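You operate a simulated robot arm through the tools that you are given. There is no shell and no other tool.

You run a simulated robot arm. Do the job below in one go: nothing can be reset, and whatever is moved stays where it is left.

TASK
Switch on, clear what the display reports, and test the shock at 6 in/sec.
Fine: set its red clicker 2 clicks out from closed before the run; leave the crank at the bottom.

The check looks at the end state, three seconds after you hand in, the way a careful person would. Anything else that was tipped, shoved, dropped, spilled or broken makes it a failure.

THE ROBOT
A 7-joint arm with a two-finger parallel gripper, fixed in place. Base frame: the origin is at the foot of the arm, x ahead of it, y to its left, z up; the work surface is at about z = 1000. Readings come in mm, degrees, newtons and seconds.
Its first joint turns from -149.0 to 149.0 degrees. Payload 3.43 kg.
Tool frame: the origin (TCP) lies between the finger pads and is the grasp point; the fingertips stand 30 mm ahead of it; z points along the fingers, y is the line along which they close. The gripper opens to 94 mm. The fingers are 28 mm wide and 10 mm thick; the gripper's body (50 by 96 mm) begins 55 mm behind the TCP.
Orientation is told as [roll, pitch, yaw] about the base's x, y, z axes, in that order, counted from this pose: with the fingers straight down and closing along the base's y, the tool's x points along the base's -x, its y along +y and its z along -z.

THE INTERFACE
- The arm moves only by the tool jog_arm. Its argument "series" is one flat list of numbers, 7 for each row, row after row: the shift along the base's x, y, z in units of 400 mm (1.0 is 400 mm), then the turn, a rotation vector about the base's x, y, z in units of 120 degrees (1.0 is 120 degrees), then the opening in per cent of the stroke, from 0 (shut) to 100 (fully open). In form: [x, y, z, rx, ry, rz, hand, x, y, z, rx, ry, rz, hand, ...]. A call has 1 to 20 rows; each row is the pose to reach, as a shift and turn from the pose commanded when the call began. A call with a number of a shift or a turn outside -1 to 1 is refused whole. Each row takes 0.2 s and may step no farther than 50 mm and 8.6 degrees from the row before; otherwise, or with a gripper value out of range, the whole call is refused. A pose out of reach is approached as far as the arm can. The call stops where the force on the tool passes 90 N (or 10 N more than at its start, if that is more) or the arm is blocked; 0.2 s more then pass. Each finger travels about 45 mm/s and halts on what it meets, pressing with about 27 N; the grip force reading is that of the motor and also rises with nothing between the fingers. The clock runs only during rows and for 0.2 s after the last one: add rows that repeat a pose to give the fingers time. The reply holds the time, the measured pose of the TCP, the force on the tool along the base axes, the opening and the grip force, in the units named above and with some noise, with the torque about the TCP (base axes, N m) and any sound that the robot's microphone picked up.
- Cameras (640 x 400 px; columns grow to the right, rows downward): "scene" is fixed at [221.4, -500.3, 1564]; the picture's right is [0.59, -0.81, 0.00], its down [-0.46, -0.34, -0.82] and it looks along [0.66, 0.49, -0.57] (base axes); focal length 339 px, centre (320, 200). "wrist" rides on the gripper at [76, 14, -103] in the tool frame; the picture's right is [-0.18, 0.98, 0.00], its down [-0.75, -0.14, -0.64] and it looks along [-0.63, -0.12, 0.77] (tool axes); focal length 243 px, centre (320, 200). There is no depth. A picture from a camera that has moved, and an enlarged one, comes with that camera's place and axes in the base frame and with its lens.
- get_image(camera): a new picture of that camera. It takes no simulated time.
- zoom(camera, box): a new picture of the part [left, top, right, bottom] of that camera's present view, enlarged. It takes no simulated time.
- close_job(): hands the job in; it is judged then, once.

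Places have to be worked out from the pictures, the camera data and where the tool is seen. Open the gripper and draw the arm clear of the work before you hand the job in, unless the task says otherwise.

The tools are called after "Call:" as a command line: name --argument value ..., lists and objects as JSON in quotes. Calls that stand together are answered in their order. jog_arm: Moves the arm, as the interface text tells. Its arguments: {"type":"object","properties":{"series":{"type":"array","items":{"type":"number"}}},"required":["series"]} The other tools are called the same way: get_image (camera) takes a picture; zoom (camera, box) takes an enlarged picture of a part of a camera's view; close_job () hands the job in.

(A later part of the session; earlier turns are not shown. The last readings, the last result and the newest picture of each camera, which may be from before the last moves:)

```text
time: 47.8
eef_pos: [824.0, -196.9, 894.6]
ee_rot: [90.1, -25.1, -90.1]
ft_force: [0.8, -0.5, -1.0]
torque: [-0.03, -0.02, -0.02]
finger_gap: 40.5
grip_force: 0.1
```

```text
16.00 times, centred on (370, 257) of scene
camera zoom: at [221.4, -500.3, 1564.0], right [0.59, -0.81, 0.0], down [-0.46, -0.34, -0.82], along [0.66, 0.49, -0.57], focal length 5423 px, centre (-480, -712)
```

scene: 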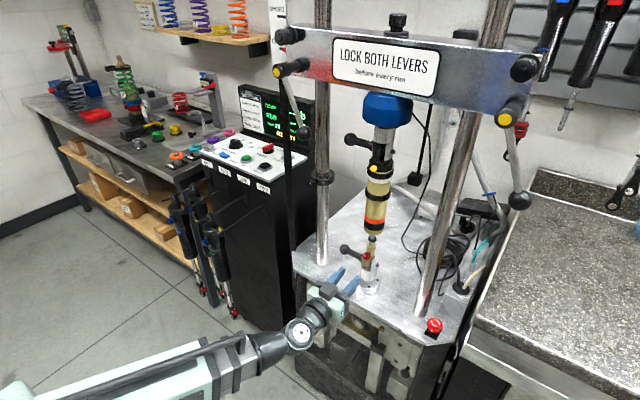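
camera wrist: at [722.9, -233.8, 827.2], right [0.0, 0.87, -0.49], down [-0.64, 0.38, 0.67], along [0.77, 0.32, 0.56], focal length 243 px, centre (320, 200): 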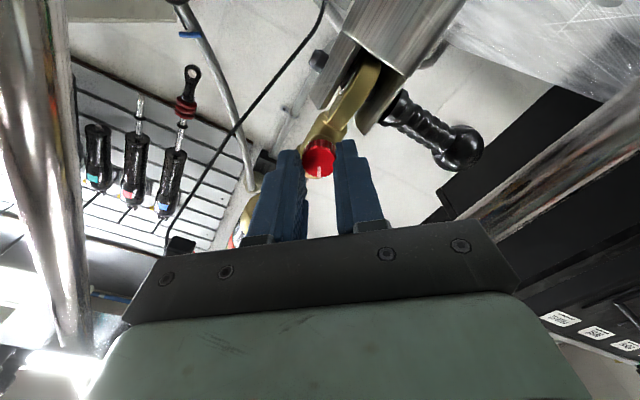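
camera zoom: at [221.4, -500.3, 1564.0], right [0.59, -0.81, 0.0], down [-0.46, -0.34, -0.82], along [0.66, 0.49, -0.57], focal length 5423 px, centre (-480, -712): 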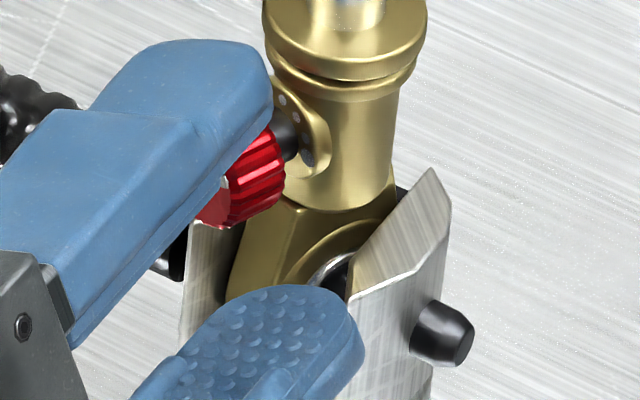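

On opening, the rod eye appears to have swung so the knob now faces more towards the camera side. I back straight out and look at the whole lower end.

Call:
jog_arm --series '[-0.05, 0, 0, 0, 0, 0, 43, -0.12, 0, 0, 0, 0, 0, 43, -0.2, 0, 0, 0, 0, 0, 43, -0.2, 0, 0, 0, 0, 0, 43]'

Call:
get_image --camera "wrist"

Call:
zoom --camera "scene" --box '[340, 220, 400, 280]'

Call:
zoom --camera "scene" --box '[320, 80, 430, 280]'

```text
time: 48.8
eef_pos: [744.0, -196.9, 892.9]
ee_rot: [90.1, -25.0, -90.1]
ft_force: [0.1, 0.3, 0.6]
torque: [-0.04, -0.01, -0.01]
finger_gap: 40.5
grip_force: 0.1
```

```text
taken
camera wrist: at [641.0, -121.4, 875.3], right [0.0, 0.25, 0.97], down [-0.64, -0.74, 0.19], along [0.77, -0.62, 0.16], focal length 243 px, centre (320, 200)
```

wrist: 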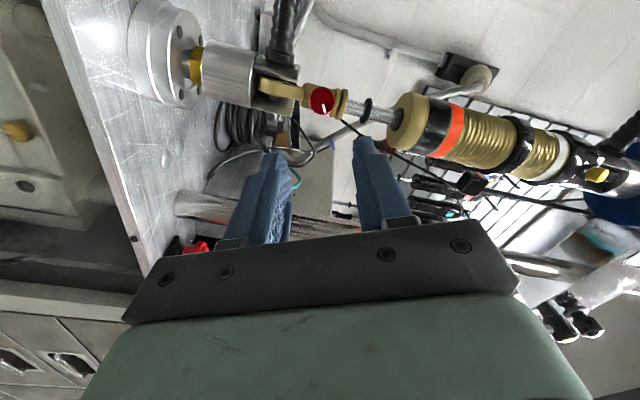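

```text
6.67 times, centred on (370, 250) of scene
camera zoom: at [221.4, -500.3, 1564.0], right [0.59, -0.81, 0.0], down [-0.46, -0.34, -0.82], along [0.66, 0.49, -0.57], focal length 2260 px, centre (-13, -133)
```

zoom: 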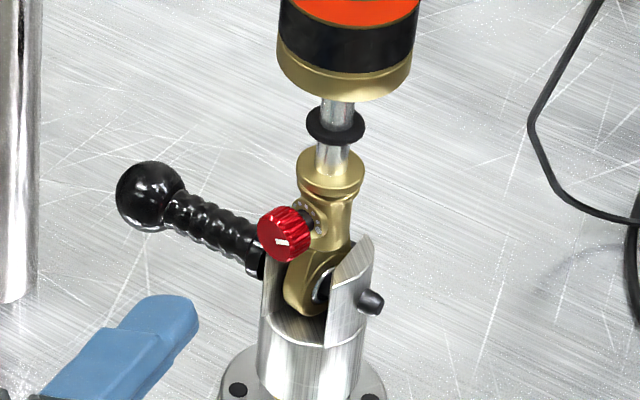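

```text
2.00 times, centred on (375, 180) of scene
camera zoom: at [221.4, -500.3, 1564.0], right [0.59, -0.81, 0.0], down [-0.46, -0.34, -0.82], along [0.66, 0.49, -0.57], focal length 678 px, centre (210, 240)
```

zoom: 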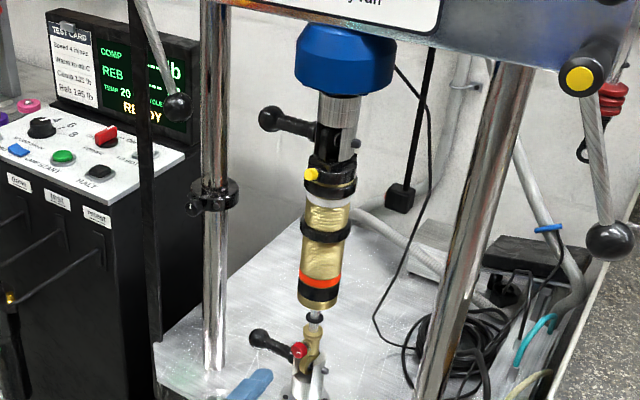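

I take the identical crop as at the start to compare the shock's lower end before and after.

Call:
zoom --camera "scene" --box '[355, 240, 385, 270]'

Call:
zoom --camera "scene" --box '[340, 220, 400, 300]'

Call:
zoom --camera "wrist" --box '[260, 60, 400, 140]'

```text
13.33 times, centred on (370, 255) of scene
camera zoom: at [221.4, -500.3, 1564.0], right [0.59, -0.81, 0.0], down [-0.46, -0.34, -0.82], along [0.66, 0.49, -0.57], focal length 4519 px, centre (-347, -533)
```

zoom: 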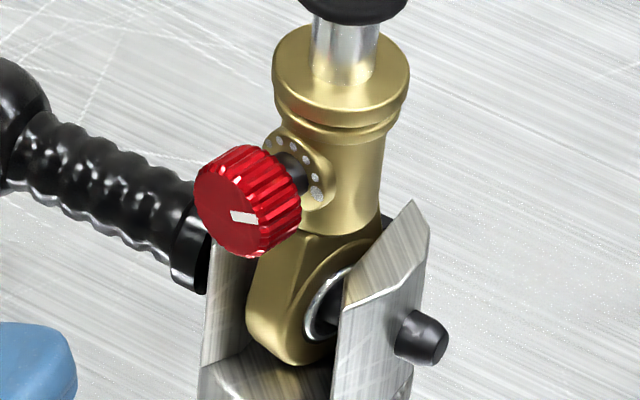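

```text
5.00 times, centred on (370, 260) of scene
camera zoom: at [221.4, -500.3, 1564.0], right [0.59, -0.81, 0.0], down [-0.46, -0.34, -0.82], along [0.66, 0.49, -0.57], focal length 1695 px, centre (70, -100)
```

zoom: 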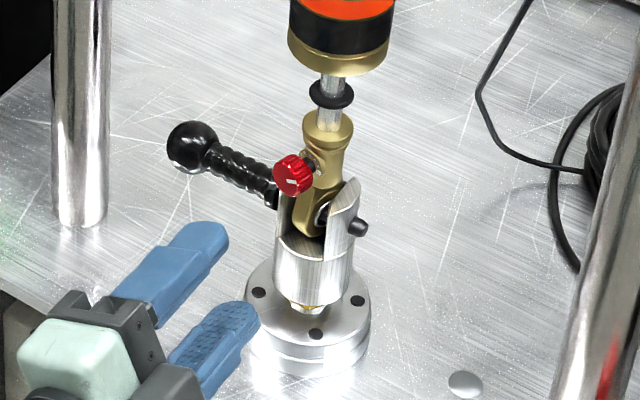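

```text
4.57 times, centred on (330, 100) of wrist
camera zoom: at [641.0, -121.4, 875.3], right [0.0, 0.25, 0.97], down [-0.64, -0.74, 0.19], along [0.77, -0.62, 0.16], focal length 1109 px, centre (274, 657)
```

zoom: 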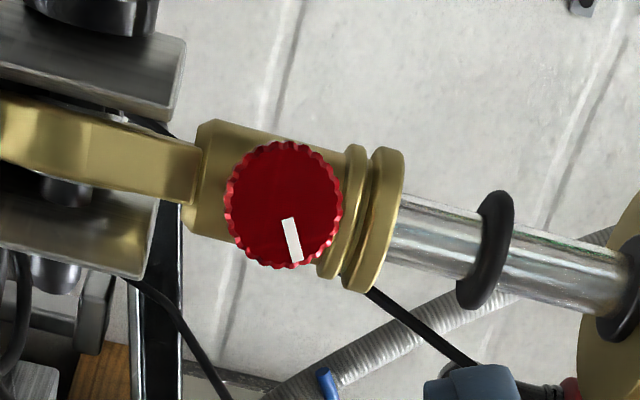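

The knob now reads about one 30° dot out (pointer ≈60–66° clock), but on release the rod eye swivelled roughly 20° towards +y. Gripping with the fingers closing sideways (near roll 0) will re-centre it at y≈−196; I roll back to +15° first, well clear.

Call:
jog_arm --series '[0, 0, 0, -0.0595, 0, 0, 53, 0, 0, 0, -0.119, 0, 0, 53, 0, 0, 0, -0.1786, 0, 0, 53, 0, 0, 0, -0.2381, 0, 0, 53, 0, 0, 0, -0.2976, 0, 0, 53, 0, 0, 0, -0.3571, 0, 0, 53, 0, 0, 0, -0.4167, 0, 0, 53, 0, 0, 0, -0.4167, 0, 0, 53]'

Call:
get_image --camera "wrist"

Call:
zoom --camera "wrist" --box '[290, 80, 350, 140]'

```text
time: 50.6
eef_pos: [744.9, -196.5, 894.1]
ee_rot: [90.5, -75.0, -90.4]
ft_force: [0.3, 0.4, 0.1]
torque: [-0.02, -0.03, -0.01]
finger_gap: 49.8
grip_force: 0.1
```

```text
taken
camera wrist: at [642.7, -162.6, 823.8], right [0.0, 0.9, 0.43], down [-0.64, -0.33, 0.69], along [0.77, -0.28, 0.58], focal length 243 px, centre (320, 200)
```

wrist: 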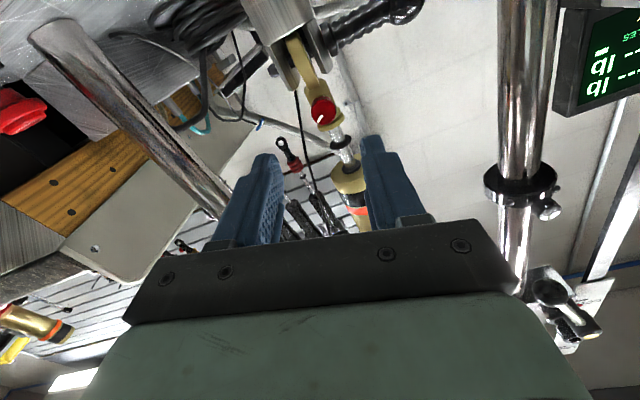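

```text
6.67 times, centred on (320, 110) of wrist
camera zoom: at [642.7, -162.6, 823.8], right [0.0, 0.9, 0.43], down [-0.64, -0.33, 0.69], along [0.77, -0.28, 0.58], focal length 1618 px, centre (320, 800)
```

zoom: 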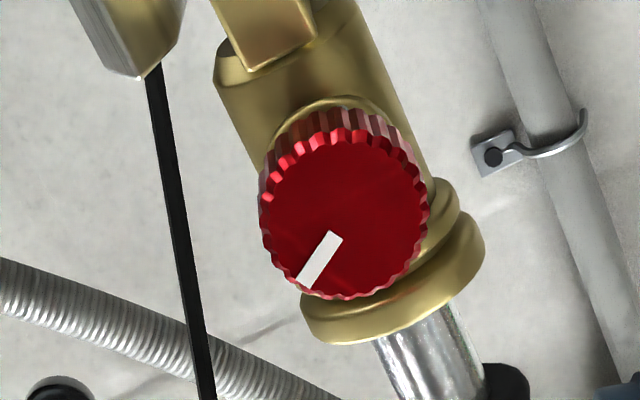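

Pointer now reads ≈59°, i.e. one 30° click out. I advance again around the knob with the fingers wide.

Call:
jog_arm --series '[0.05, 0, 0, 0, 0, 0, 53, 0.1, 0, 0, 0, 0, 0, 53, 0.15, 0, 0, 0, 0, 0, 53, 0.18, 0, 0, 0, 0, 0, 53, 0.2, 0, 0, 0, 0, 0, 53, 0.2, 0, 0, 0, 0, 0, 53]'

Call:
get_image --camera "wrist"

Call:
zoom --camera "scene" --box '[350, 240, 390, 280]'

```text
time: 52.0
eef_pos: [824.3, -197.3, 894.2]
ee_rot: [90.4, -75.0, -90.4]
ft_force: [1.0, -0.1, -0.4]
torque: [0.02, -0.02, 0.01]
finger_gap: 49.7
grip_force: 0.1
```

```text
taken
camera wrist: at [721.3, -162.8, 824.4], right [0.0, 0.9, 0.43], down [-0.64, -0.33, 0.69], along [0.77, -0.28, 0.58], focal length 243 px, centre (320, 200)
```

wrist: 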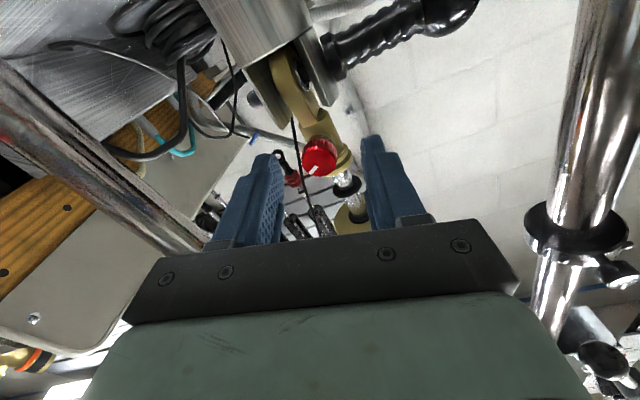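

```text
10.00 times, centred on (370, 260) of scene
camera zoom: at [221.4, -500.3, 1564.0], right [0.59, -0.81, 0.0], down [-0.46, -0.34, -0.82], along [0.66, 0.49, -0.57], focal length 3390 px, centre (-180, -400)
```

zoom: 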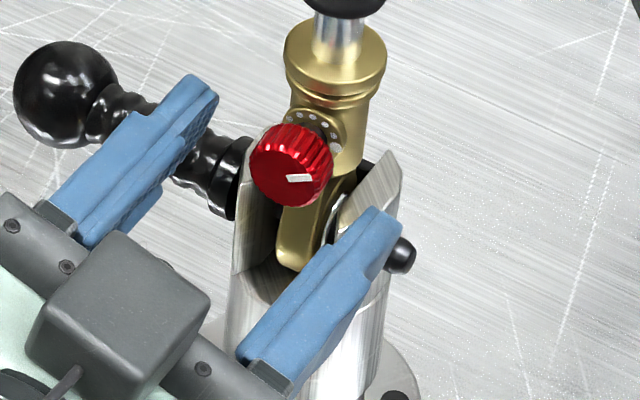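

The eye has swung back by itself: knob and boss are again as originally placed, pointer near the 2 o'clock dot. I close and turn a further 30° counter-clockwise, then hold.

Call:
jog_arm --series '[0, 0, 0, 0, 0, 0, 35, 0, 0, 0, 0, 0, 0, 22, 0, 0, 0, 0, 0, 0, 10, 0, 0, 0, 0, 0, 0, 10]'

Call:
zoom --camera "wrist" --box '[290, 120, 350, 190]'

Call:
zoom --camera "scene" --box '[350, 240, 390, 280]'

```text
time: 53.0
eef_pos: [824.1, -197.5, 893.3]
ee_rot: [90.5, -74.9, -90.5]
ft_force: [-1.0, -0.2, -0.6]
torque: [0.02, -0.27, -0.03]
finger_gap: 21.7
grip_force: 26.8
```

```text
5.71 times, centred on (320, 155) of wrist
camera zoom: at [721.2, -162.9, 824.3], right [0.0, 0.9, 0.43], down [-0.64, -0.33, 0.69], along [0.77, -0.28, 0.58], focal length 1386 px, centre (320, 457)
```

zoom: 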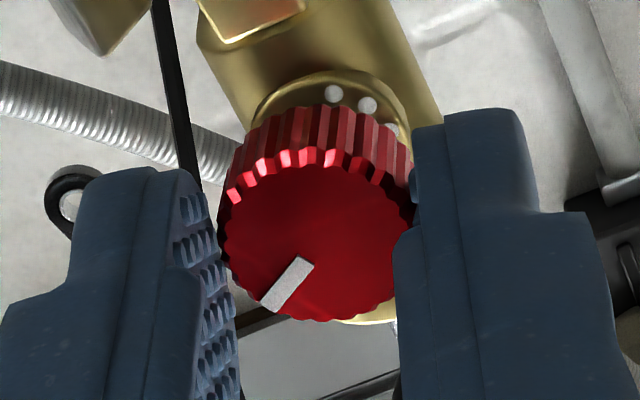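

```text
10.00 times, centred on (370, 260) of scene
camera zoom: at [221.4, -500.3, 1564.0], right [0.59, -0.81, 0.0], down [-0.46, -0.34, -0.82], along [0.66, 0.49, -0.57], focal length 3390 px, centre (-180, -400)
```

zoom: 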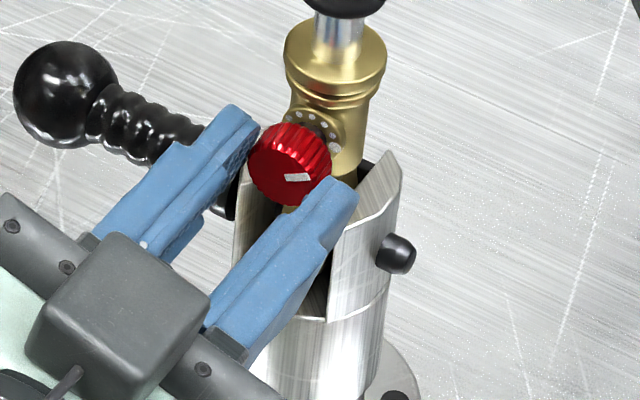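

Gripped; pointer at ≈60° (one click). Now I turn −30° to the second click.

Call:
jog_arm --series '[0, 0, 0, -0.0417, 0, 0, 10, 0, 0, 0, -0.0833, 0, 0, 10, 0, 0, 0, -0.125, 0, 0, 10, 0, 0, 0, -0.1667, 0, 0, 10, 0, 0, 0, -0.2083, 0, 0, 10, 0, 0, 0, -0.25, 0, 0, 10, 0, 0, 0, -0.25, 0, 0, 10]'

Call:
zoom --camera "wrist" --box '[290, 120, 350, 190]'

Call:
zoom --camera "scene" --box '[350, 240, 390, 280]'

```text
time: 54.6
eef_pos: [824.4, -195.3, 894.0]
ee_rot: [-90.5, -74.7, 90.7]
ft_force: [-17.0, 9.5, -1.0]
torque: [0.03, -0.14, 0.54]
finger_gap: 21.3
grip_force: 26.9
```

```text
5.71 times, centred on (320, 155) of wrist
camera zoom: at [721.8, -201.1, 817.1], right [0.0, 1.0, -0.08], down [-0.64, 0.06, 0.76], along [0.77, 0.05, 0.64], focal length 1386 px, centre (320, 457)
```

zoom: 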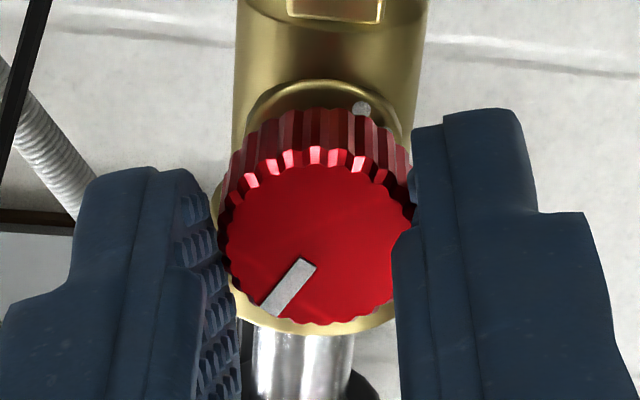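

```text
10.00 times, centred on (370, 260) of scene
camera zoom: at [221.4, -500.3, 1564.0], right [0.59, -0.81, 0.0], down [-0.46, -0.34, -0.82], along [0.66, 0.49, -0.57], focal length 3390 px, centre (-180, -400)
```

zoom: 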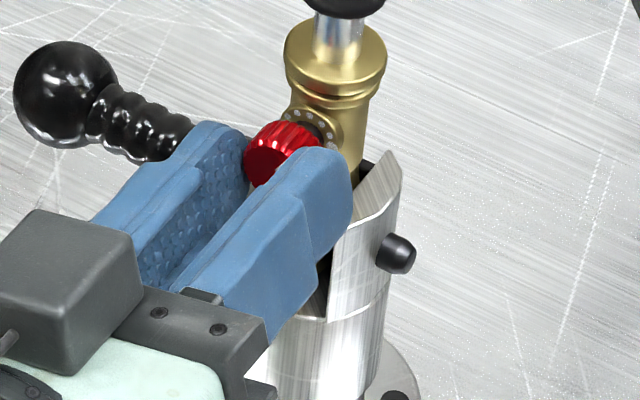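

The pointer moved with the hand to ≈30° (1 o'clock dot), two clicks from the large mark. I open gently in small steps so the eye does not swing.

Call:
jog_arm --series '[0, 0, 0, 0, 0, 0, 23, 0, 0, 0, 0, 0, 0, 24, 0, 0, 0, 0, 0, 0, 25, 0, 0, 0, 0, 0, 0, 27, 0, 0, 0, 0, 0, 0, 31, 0, 0, 0, 0, 0, 0, 45, 0, 0, 0, 0, 0, 0, 53]'

Call:
zoom --camera "wrist" --box '[290, 120, 350, 190]'

Call:
zoom --camera "scene" --box '[350, 240, 390, 280]'

```text
time: 56.2
eef_pos: [825.6, -197.6, 894.4]
ee_rot: [-90.4, -75.0, 90.5]
ft_force: [0.4, 0.2, 0.9]
torque: [0.0, 0.02, 0.02]
finger_gap: 49.9
grip_force: 0.0
```

```text
5.71 times, centred on (320, 155) of wrist
camera zoom: at [722.3, -201.7, 816.8], right [0.0, 1.0, -0.08], down [-0.64, 0.06, 0.76], along [0.77, 0.05, 0.64], focal length 1386 px, centre (320, 457)
```

zoom: 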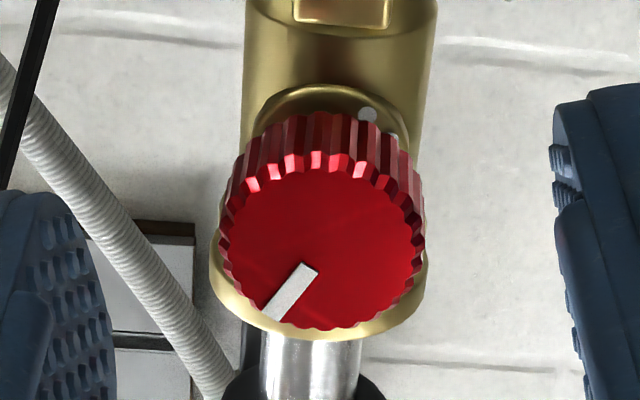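

```text
10.00 times, centred on (370, 260) of scene
camera zoom: at [221.4, -500.3, 1564.0], right [0.59, -0.81, 0.0], down [-0.46, -0.34, -0.82], along [0.66, 0.49, -0.57], focal length 3390 px, centre (-180, -400)
```

zoom: 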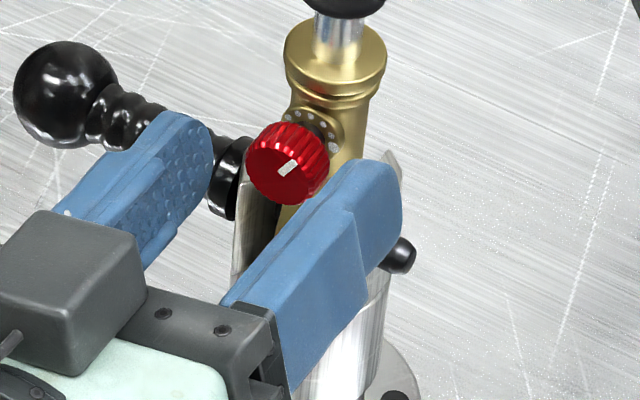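

Released; the knob stayed put and the eye did not swing. I back out and zoom to verify the pointer against the dots.

Call:
jog_arm --series '[-0.05, 0, 0, 0, 0, 0, 53, -0.12, 0, 0, 0, 0, 0, 53, -0.2, 0, 0, 0, 0, 0, 53, -0.2, 0, 0, 0, 0, 0, 53]'

Call:
zoom --camera "wrist" --box '[290, 80, 350, 140]'

Call:
zoom --camera "scene" --box '[355, 240, 385, 270]'

Call:
zoom --camera "scene" --box '[220, 80, 320, 160]'

```text
time: 57.2
eef_pos: [744.9, -197.7, 893.1]
ee_rot: [-90.5, -75.0, 90.4]
ft_force: [1.1, -0.1, 0.4]
torque: [-0.01, 0.02, -0.02]
finger_gap: 50.0
grip_force: 0.0
```

```text
6.67 times, centred on (320, 110) of wrist
camera zoom: at [641.8, -201.8, 815.7], right [0.0, 1.0, -0.08], down [-0.64, 0.06, 0.76], along [0.77, 0.05, 0.64], focal length 1618 px, centre (320, 800)
```

zoom: 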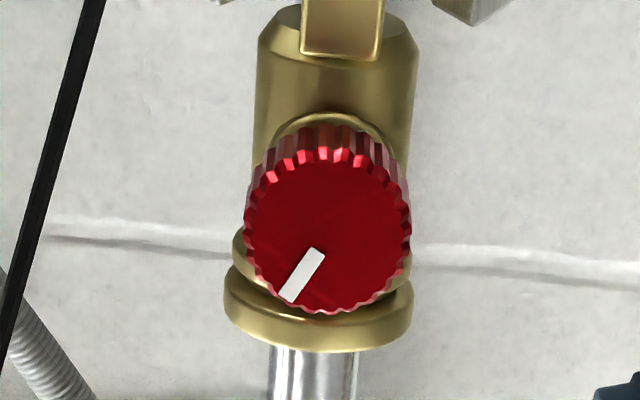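

```text
13.33 times, centred on (370, 255) of scene
camera zoom: at [221.4, -500.3, 1564.0], right [0.59, -0.81, 0.0], down [-0.46, -0.34, -0.82], along [0.66, 0.49, -0.57], focal length 4519 px, centre (-347, -533)
```

zoom: 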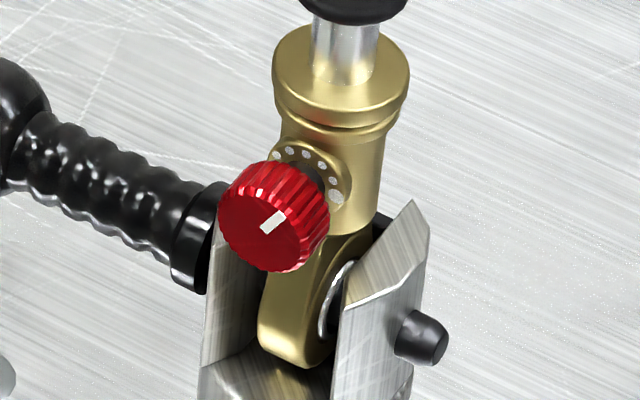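

```text
5.00 times, centred on (270, 120) of scene
camera zoom: at [221.4, -500.3, 1564.0], right [0.59, -0.81, 0.0], down [-0.46, -0.34, -0.82], along [0.66, 0.49, -0.57], focal length 1695 px, centre (570, 600)
```

zoom: 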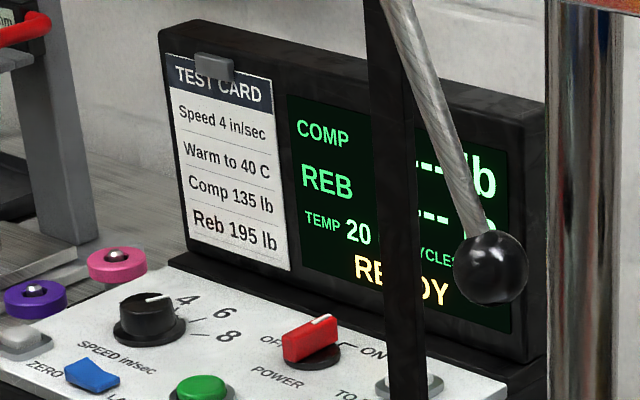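

The clicker is at the second dot from the large mark (2 clicks out) and the display still says READY. The sign says to lock both levers before every run, so I inspect both levers closely.

Call:
zoom --camera "scene" --box '[265, 20, 335, 150]'

Call:
zoom --camera "scene" --box '[480, 50, 550, 220]'

Call:
zoom --camera "scene" --box '[250, 0, 300, 60]'

Call:
zoom --camera "scene" --box '[265, 50, 305, 90]'

Call:
zoom --camera "scene" --box '[490, 90, 530, 130]'

```text
3.08 times, centred on (300, 85) of scene
camera zoom: at [221.4, -500.3, 1564.0], right [0.59, -0.81, 0.0], down [-0.46, -0.34, -0.82], along [0.66, 0.49, -0.57], focal length 1043 px, centre (382, 554)
```

zoom: 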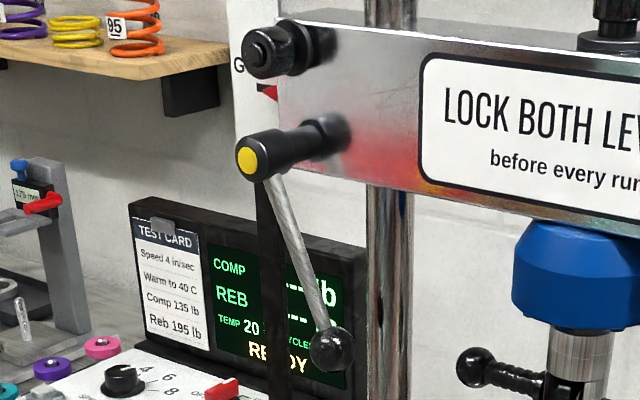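

```text
2.35 times, centred on (515, 135) of scene
camera zoom: at [221.4, -500.3, 1564.0], right [0.59, -0.81, 0.0], down [-0.46, -0.34, -0.82], along [0.66, 0.49, -0.57], focal length 798 px, centre (-139, 353)
```

zoom: 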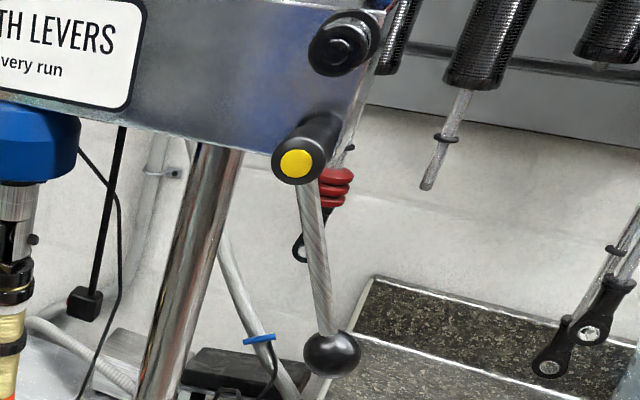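

```text
6.67 times, centred on (275, 30) of scene
camera zoom: at [221.4, -500.3, 1564.0], right [0.59, -0.81, 0.0], down [-0.46, -0.34, -0.82], along [0.66, 0.49, -0.57], focal length 2260 px, centre (620, 1333)
```

zoom: 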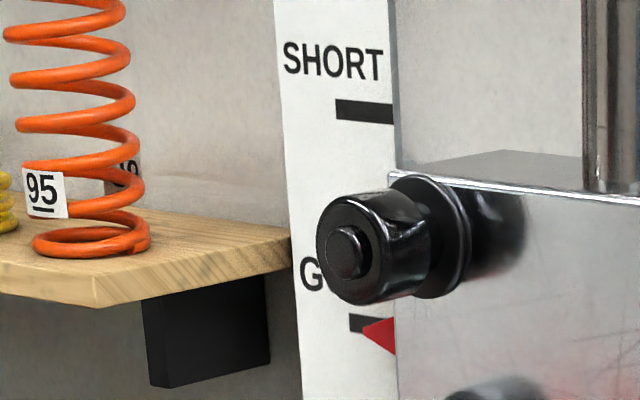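

```text
10.00 times, centred on (285, 70) of scene
camera zoom: at [221.4, -500.3, 1564.0], right [0.59, -0.81, 0.0], down [-0.46, -0.34, -0.82], along [0.66, 0.49, -0.57], focal length 3390 px, centre (670, 1500)
```

zoom: 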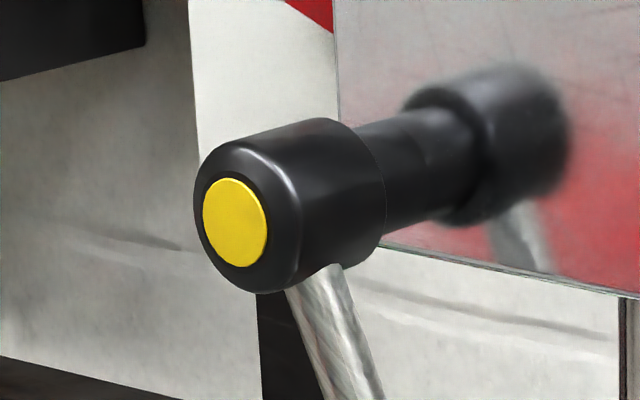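

```text
10.00 times, centred on (510, 110) of scene
camera zoom: at [221.4, -500.3, 1564.0], right [0.59, -0.81, 0.0], down [-0.46, -0.34, -0.82], along [0.66, 0.49, -0.57], focal length 3390 px, centre (-1580, 1100)
```

zoom: 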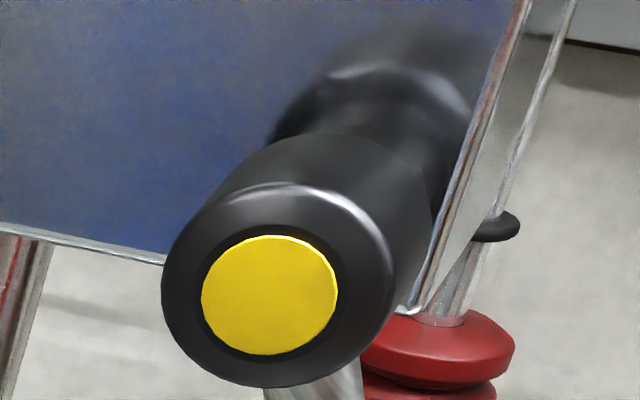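

Both levers hang at the same angle (≈24° from vertical, balls at equal height), the beam pointer sits on its mark, and the display says READY, so they read as locked. I now withdraw, turn the tool back to a 25° tilt and shut the fingers, heading for the panel.

Call:
jog_arm --series '[-0.02, 0.01, 0.03, 0.0124, 0.0598, -0.0079, 45, -0.03, 0.03, 0.07, 0.0247, 0.1196, -0.0157, 40, -0.03, 0.07, 0.115, 0.0371, 0.1794, -0.0236, 30, -0.03, 0.11, 0.16, 0.0494, 0.2392, -0.0315, 20, -0.025, 0.155, 0.205, 0.0618, 0.2989, -0.0393, 10, -0.02, 0.2, 0.25, 0.0741, 0.3587, -0.0472, 0, -0.015, 0.25, 0.3, 0.0865, 0.4185, -0.0551, 0, -0.0125, 0.3, 0.35, 0.0988, 0.4783, -0.0629, 0, -0.0125, 0.345, 0.3925, 0.1112, 0.5381, -0.0708, 0, -0.0125, 0.345, 0.3925, 0.1112, 0.5381, -0.0708, 0]'

Call:
get_image --camera "wrist"

Call:
get_image --camera "scene"

```text
time: 59.4
eef_pos: [741.4, -58.3, 1050.5]
ee_rot: [0.1, -25.1, 0.0]
ft_force: [0.7, -0.1, 0.5]
torque: [0.0, 0.0, 0.01]
finger_gap: 0.0
grip_force: 27.2
```

```text
taken
camera wrist: at [628.0, -42.8, 1112.1], right [0.17, 0.98, 0.08], down [0.41, -0.14, 0.9], along [0.9, -0.12, -0.43], focal length 243 px, centre (320, 200)
```

wrist: 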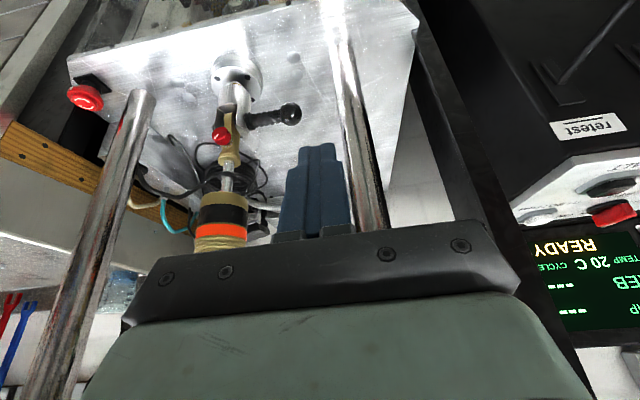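

```text
taken
```

scene: 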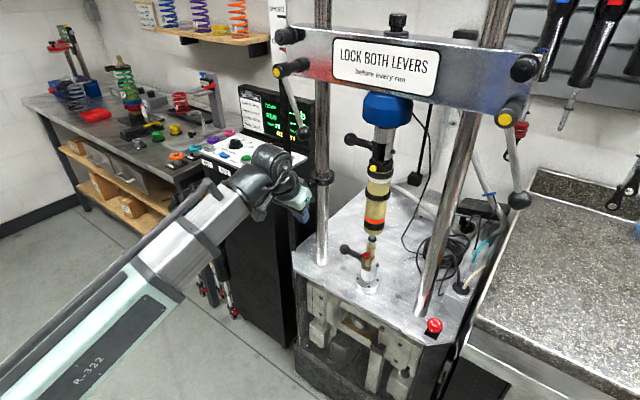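

The way is clear; I carry the shut fingers round at safe height to just above the green START button.

Call:
jog_arm --series '[0.012, 0.1, 0.05, 0, 0, 0, 0, 0.024, 0.2, 0.1, 0, 0, 0, 0, 0.036, 0.3, 0.15, 0, 0, 0, 0, 0.0475, 0.395, 0.2, 0, 0, 0, 0, 0.0925, 0.495, 0.19, 0, 0, 0, 0, 0.1375, 0.595, 0.18, 0, 0, 0, 0, 0.1825, 0.695, 0.17, 0, 0, 0, 0, 0.2275, 0.795, 0.16, 0, 0, 0, 0, 0.2725, 0.895, 0.15, 0, 0, 0, 0, 0.34, 0.94, 0.12, 0, 0, 0, 0, 0.4125, 0.9775, 0.0875, 0, 0, 0, 0, 0.4125, 0.9775, 0.0875, 0, 0, 0, 0]'

Call:
get_image --camera "wrist"

Call:
zoom --camera "scene" --box '[190, 80, 320, 190]'

```text
time: 62.0
eef_pos: [908.6, 332.9, 1083.5]
ee_rot: [0.0, -25.3, 0.1]
ft_force: [0.3, 0.6, -0.8]
torque: [-0.01, 0.01, -0.01]
finger_gap: 0.0
grip_force: 27.2
```

```text
taken
camera wrist: at [795.3, 347.8, 1144.5], right [0.17, 0.98, 0.08], down [0.41, -0.14, 0.9], along [0.9, -0.12, -0.43], focal length 243 px, centre (320, 200)
```

wrist: 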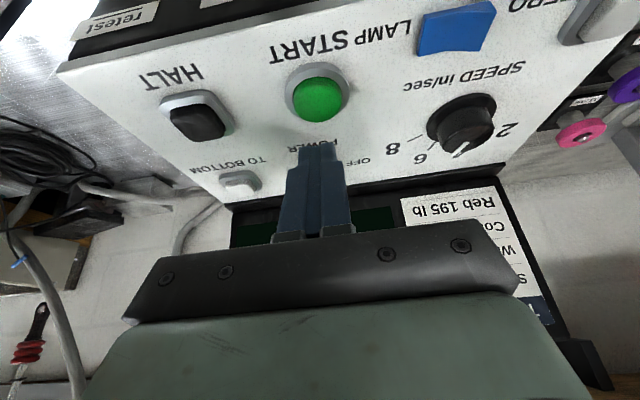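

```text
3.64 times, centred on (255, 135) of scene
camera zoom: at [221.4, -500.3, 1564.0], right [0.59, -0.81, 0.0], down [-0.46, -0.34, -0.82], along [0.66, 0.49, -0.57], focal length 1233 px, centre (556, 436)
```

zoom: 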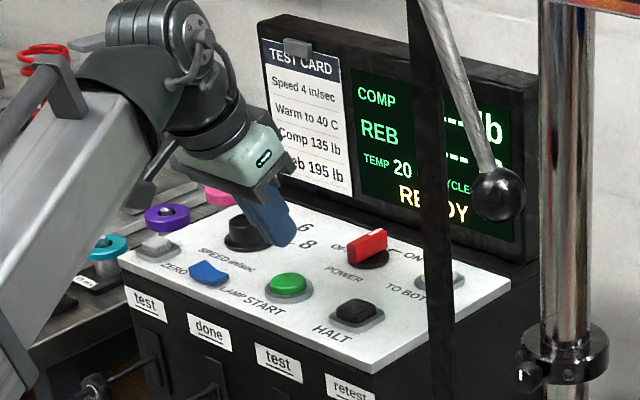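

The tip's lower edge hangs right above START's centre. I press straight down in small steps while watching the force.

Call:
jog_arm --series '[0, 0.005, -0.045, 0, 0, 0, 0, 0, 0.005, -0.075, 0, 0, 0, 0, 0, 0.005, -0.085, 0, 0, 0, 0, 0, 0.005, -0.09, 0, 0, 0, 0, 0, 0.005, -0.095, 0, 0, 0, 0]'

Call:
zoom --camera "scene" --box '[190, 80, 320, 190]'

Call:
get_image --camera "wrist"

```text
time: 63.2
eef_pos: [905.8, 335.7, 1047.7]
ee_rot: [0.0, -25.1, 0.1]
ft_force: [0.3, -0.7, 0.1]
torque: [0.02, 0.01, -0.02]
finger_gap: 0.0
grip_force: 27.4
```

```text
3.64 times, centred on (255, 135) of scene
camera zoom: at [221.4, -500.3, 1564.0], right [0.59, -0.81, 0.0], down [-0.46, -0.34, -0.82], along [0.66, 0.49, -0.57], focal length 1233 px, centre (556, 436)
```

zoom: 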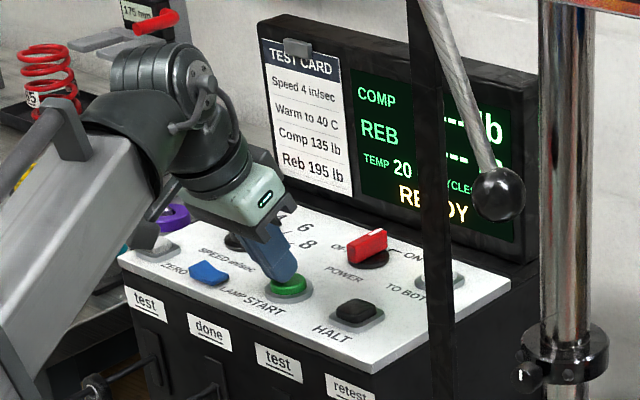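

```text
taken
camera wrist: at [792.6, 350.1, 1108.1], right [0.17, 0.98, 0.08], down [0.41, -0.14, 0.9], along [0.9, -0.12, -0.43], focal length 243 px, centre (320, 200)
```

wrist: 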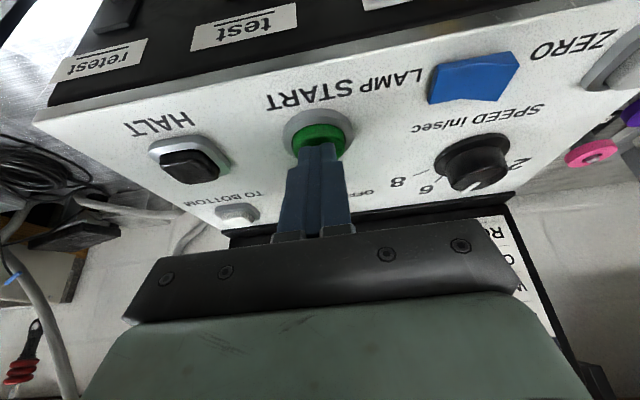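

The finger is right over the button, no contact force yet. I continue down in small steps.

Call:
jog_arm --series '[0, 0, -0.005, 0, 0, 0, 0, 0, 0, -0.01, 0, 0, 0, 0, 0, 0, -0.015, 0, 0, 0, 0]'

Call:
zoom --camera "scene" --box '[190, 80, 320, 190]'

```text
time: 64.0
eef_pos: [904.8, 335.6, 1041.2]
ee_rot: [-0.1, -25.2, 0.2]
ft_force: [0.3, 0.2, 8.6]
torque: [0.03, -0.02, 0.07]
finger_gap: 0.1
grip_force: 27.0
heard: click
```

```text
3.64 times, centred on (255, 135) of scene
camera zoom: at [221.4, -500.3, 1564.0], right [0.59, -0.81, 0.0], down [-0.46, -0.34, -0.82], along [0.66, 0.49, -0.57], focal length 1233 px, centre (556, 436)
```

zoom: 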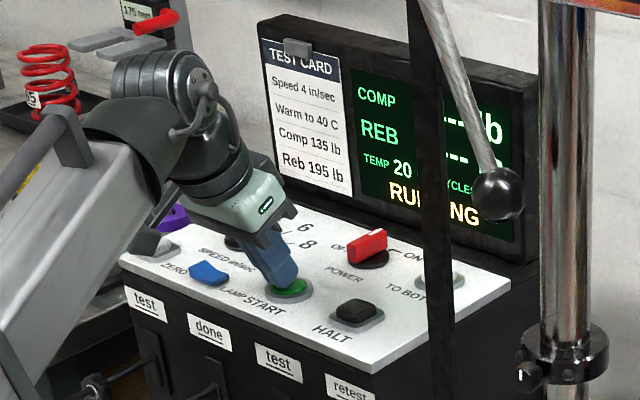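

A click was heard and the display reads RUNNING. I lift off the button and watch the run.

Call:
jog_arm --series '[0, 0, 0.02, 0, 0, 0, 0, 0, 0, 0.06, 0, 0, 0, 0, -0.02, 0, 0.12, 0, 0, 0, 0, -0.02, 0, 0.12, 0, 0, 0, 0]'

Call:
get_image --camera "scene"

Call:
zoom --camera "scene" --box '[230, 80, 320, 140]'

Call:
get_image --camera "wrist"

```text
time: 65.0
eef_pos: [895.5, 335.0, 1089.9]
ee_rot: [0.0, -25.1, 0.1]
ft_force: [-0.3, -0.9, -0.5]
torque: [-0.02, 0.03, -0.05]
finger_gap: 0.0
grip_force: 27.2
```

```text
taken
```

scene: 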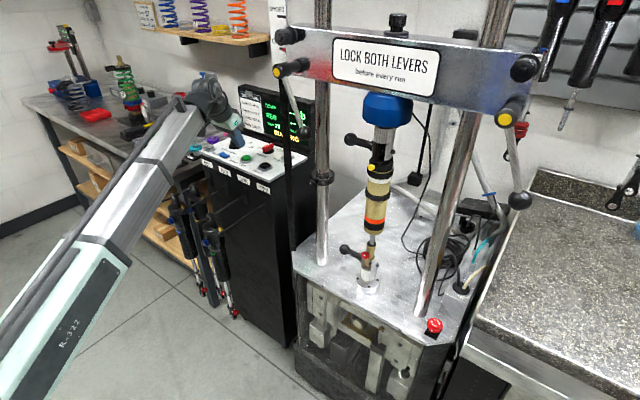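

```text
6.67 times, centred on (275, 110) of scene
camera zoom: at [221.4, -500.3, 1564.0], right [0.59, -0.81, 0.0], down [-0.46, -0.34, -0.82], along [0.66, 0.49, -0.57], focal length 2260 px, centre (620, 800)
```

zoom: 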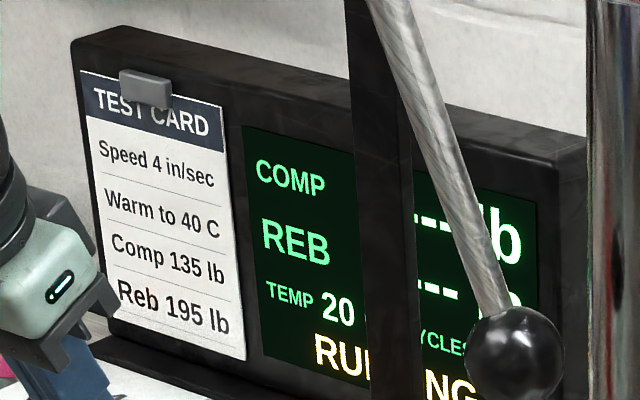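

```text
taken
camera wrist: at [782.9, 349.2, 1150.1], right [0.17, 0.98, 0.08], down [0.41, -0.14, 0.9], along [0.9, -0.12, -0.43], focal length 243 px, centre (320, 200)
```

wrist: 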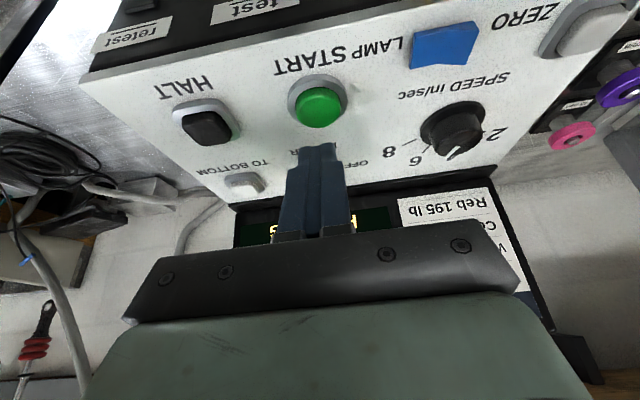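

I shift the hand to where the wrist camera sees the whole display, and let time pass.

Call:
jog_arm --series '[0.01, 0.08, 0.06, 0, 0, 0, 0, 0.03, 0.16, 0.12, 0, 0, 0, 0, 0.06, 0.24, 0.17, 0, 0, 0, 0, 0.09, 0.3, 0.2, 0, 0, 0, 0, 0.09, 0.3, 0.2, 0, 0, 0, 0]'

Call:
get_image --camera "wrist"

Call:
zoom --camera "scene" --box '[230, 80, 320, 140]'

```text
time: 66.2
eef_pos: [933.0, 452.3, 1169.1]
ee_rot: [0.0, -25.2, 0.1]
ft_force: [-0.6, -0.9, 0.1]
torque: [0.01, -0.02, 0.01]
finger_gap: 0.4
grip_force: 26.6
```

```text
taken
camera wrist: at [820.0, 468.0, 1230.4], right [0.17, 0.98, 0.08], down [0.41, -0.14, 0.9], along [0.9, -0.12, -0.43], focal length 243 px, centre (320, 200)
```

wrist: 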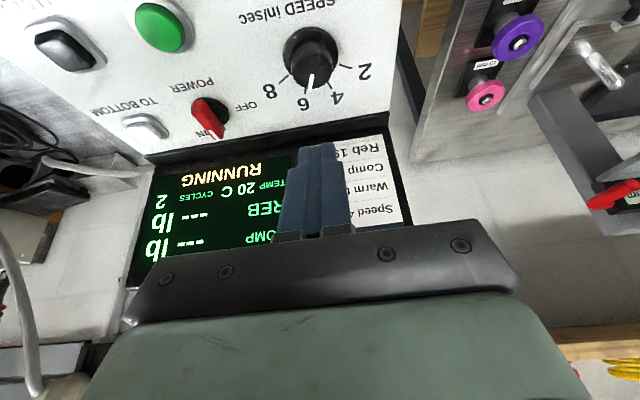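

```text
6.67 times, centred on (275, 110) of scene
camera zoom: at [221.4, -500.3, 1564.0], right [0.59, -0.81, 0.0], down [-0.46, -0.34, -0.82], along [0.66, 0.49, -0.57], focal length 2260 px, centre (620, 800)
```

zoom: 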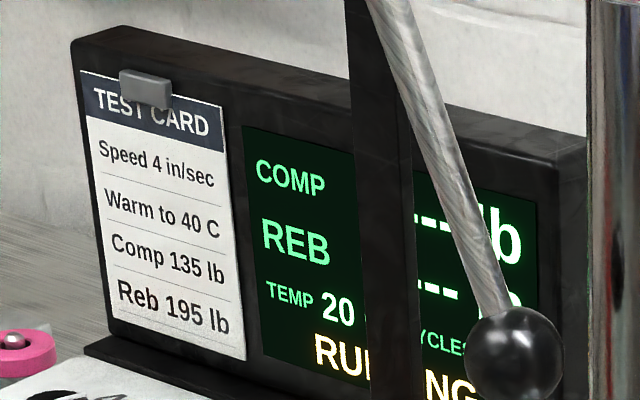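

CYCLES is at 2, still running. I hold still for 4 seconds and look again.

Call:
jog_arm --series '[0, 0, 0, 0, 0, 0, 0, 0, 0, 0, 0, 0, 0, 0, 0, 0, 0, 0, 0, 0, 0, 0, 0, 0, 0, 0, 0, 0, 0, 0, 0, 0, 0, 0, 0, 0, 0, 0, 0, 0, 0, 0, 0, 0, 0, 0, 0, 0, 0, 0, 0, 0, 0, 0, 0, 0, 0, 0, 0, 0, 0, 0, 0, 0, 0, 0, 0, 0, 0, 0, 0, 0, 0, 0, 0, 0, 0, 0, 0, 0, 0, 0, 0, 0, 0, 0, 0, 0, 0, 0, 0, 0, 0, 0, 0, 0, 0, 0, 0, 0, 0, 0, 0, 0, 0, 0, 0, 0, 0, 0, 0, 0, 0, 0, 0, 0, 0, 0, 0, 0, 0, 0, 0, 0, 0, 0, 0, 0, 0, 0, 0, 0, 0, 0, 0, 0, 0, 0, 0, 0]'

Call:
zoom --camera "wrist" --box '[120, 130, 300, 270]'

Call:
get_image --camera "scene"

```text
time: 70.4
eef_pos: [932.8, 452.3, 1168.7]
ee_rot: [0.0, -25.2, 0.0]
ft_force: [-0.1, 0.8, -0.2]
torque: [0.04, -0.01, 0.03]
finger_gap: 0.0
grip_force: 27.5
```

```text
2.86 times, centred on (210, 200) of wrist
camera zoom: at [820.1, 467.7, 1230.3], right [0.17, 0.98, 0.08], down [0.41, -0.14, 0.9], along [0.9, -0.12, -0.43], focal length 693 px, centre (634, 200)
```

zoom: 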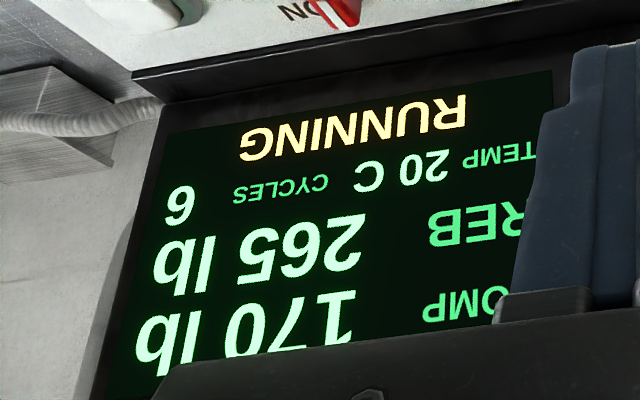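

```text
taken
```

scene: 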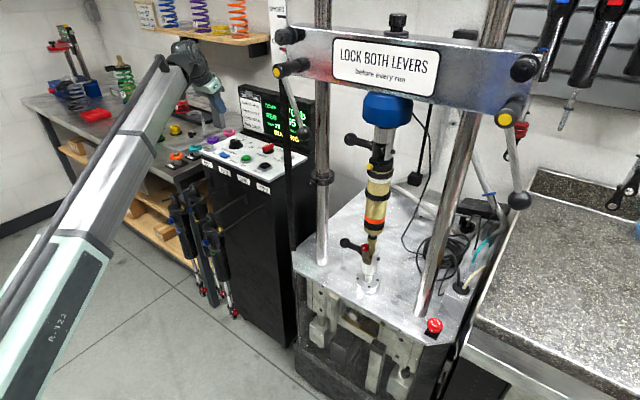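

Readings appear: COMP 170 lb, REB 265 lb, still RUNNING. I wait further to see whether it finishes on its own.

Call:
jog_arm --series '[0, 0, 0, 0, 0, 0, 0, 0, 0, 0, 0, 0, 0, 0, 0, 0, 0, 0, 0, 0, 0, 0, 0, 0, 0, 0, 0, 0, 0, 0, 0, 0, 0, 0, 0, 0, 0, 0, 0, 0, 0, 0, 0, 0, 0, 0, 0, 0, 0, 0, 0, 0, 0, 0, 0, 0, 0, 0, 0, 0, 0, 0, 0, 0, 0, 0, 0, 0, 0, 0, 0, 0, 0, 0, 0, 0, 0, 0, 0, 0, 0, 0, 0, 0, 0, 0, 0, 0, 0, 0, 0, 0, 0, 0, 0, 0, 0, 0, 0, 0, 0, 0, 0, 0, 0, 0, 0, 0, 0, 0, 0, 0, 0, 0, 0, 0, 0, 0, 0, 0, 0, 0, 0, 0, 0, 0, 0, 0, 0, 0, 0, 0, 0, 0, 0, 0, 0, 0, 0, 0]'

Call:
zoom --camera "wrist" --box '[120, 130, 300, 270]'

Call:
zoom --camera "scene" --box '[300, 200, 460, 400]'

```text
time: 74.6
eef_pos: [933.7, 452.6, 1170.6]
ee_rot: [-0.1, -25.2, 0.1]
ft_force: [-0.1, -0.7, -0.1]
torque: [0.0, 0.03, -0.01]
finger_gap: 0.4
grip_force: 27.1
```

```text
2.86 times, centred on (210, 200) of wrist
camera zoom: at [820.1, 467.7, 1230.3], right [0.17, 0.98, 0.08], down [0.41, -0.14, 0.9], along [0.9, -0.12, -0.43], focal length 693 px, centre (634, 200)
```

zoom: 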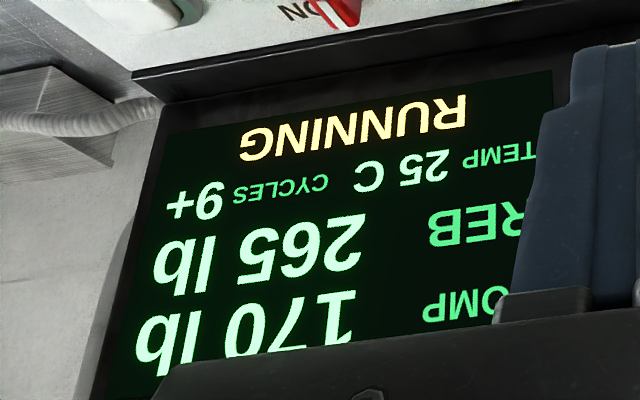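

```text
2.00 times, centred on (380, 300) of scene
camera zoom: at [221.4, -500.3, 1564.0], right [0.59, -0.81, 0.0], down [-0.46, -0.34, -0.82], along [0.66, 0.49, -0.57], focal length 678 px, centre (200, 0)
```

zoom: 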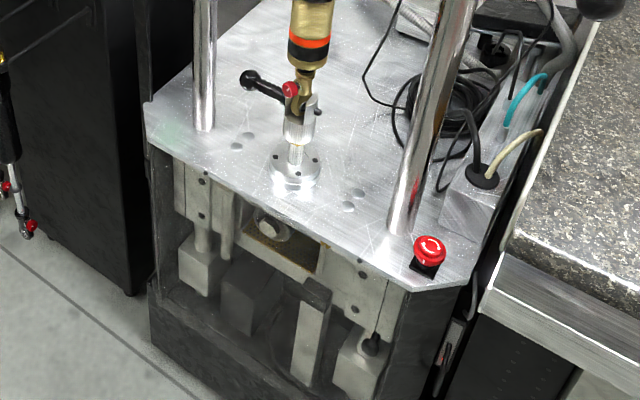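

Temperature is now rising (25 °C), matching the card's "Warm to 40 C"; the machine runs until halted. I move the finger above HALT at about (911, 248) and watch the temperature in the scene view.

Call:
jog_arm --series '[-0.009, -0.085, -0.02, 0, 0, 0, 0, -0.018, -0.17, -0.05, 0, 0, 0, 0, -0.027, -0.255, -0.09, 0, 0, 0, 0, -0.036, -0.34, -0.13, 0, 0, 0, 0, -0.045, -0.425, -0.17, 0, 0, 0, 0, -0.055, -0.51, -0.205, 0, 0, 0, 0, -0.055, -0.51, -0.205, 0, 0, 0, 0]'

Call:
get_image --camera "wrist"

Call:
zoom --camera "scene" --box '[200, 80, 320, 190]'

```text
time: 76.2
eef_pos: [912.5, 249.9, 1087.5]
ee_rot: [0.0, -25.2, 0.1]
ft_force: [0.0, 0.6, 0.9]
torque: [-0.03, 0.03, -0.01]
finger_gap: 0.2
grip_force: 27.0
```

```text
taken
camera wrist: at [799.2, 265.4, 1147.9], right [0.17, 0.98, 0.08], down [0.41, -0.14, 0.9], along [0.9, -0.12, -0.43], focal length 243 px, centre (320, 200)
```

wrist: 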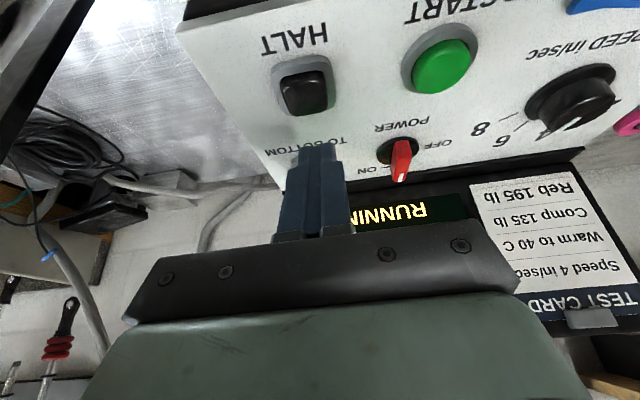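

```text
3.64 times, centred on (260, 135) of scene
camera zoom: at [221.4, -500.3, 1564.0], right [0.59, -0.81, 0.0], down [-0.46, -0.34, -0.82], along [0.66, 0.49, -0.57], focal length 1233 px, centre (538, 436)
```

zoom: 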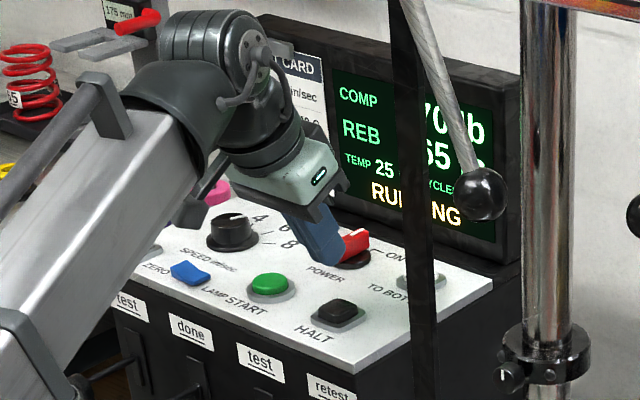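

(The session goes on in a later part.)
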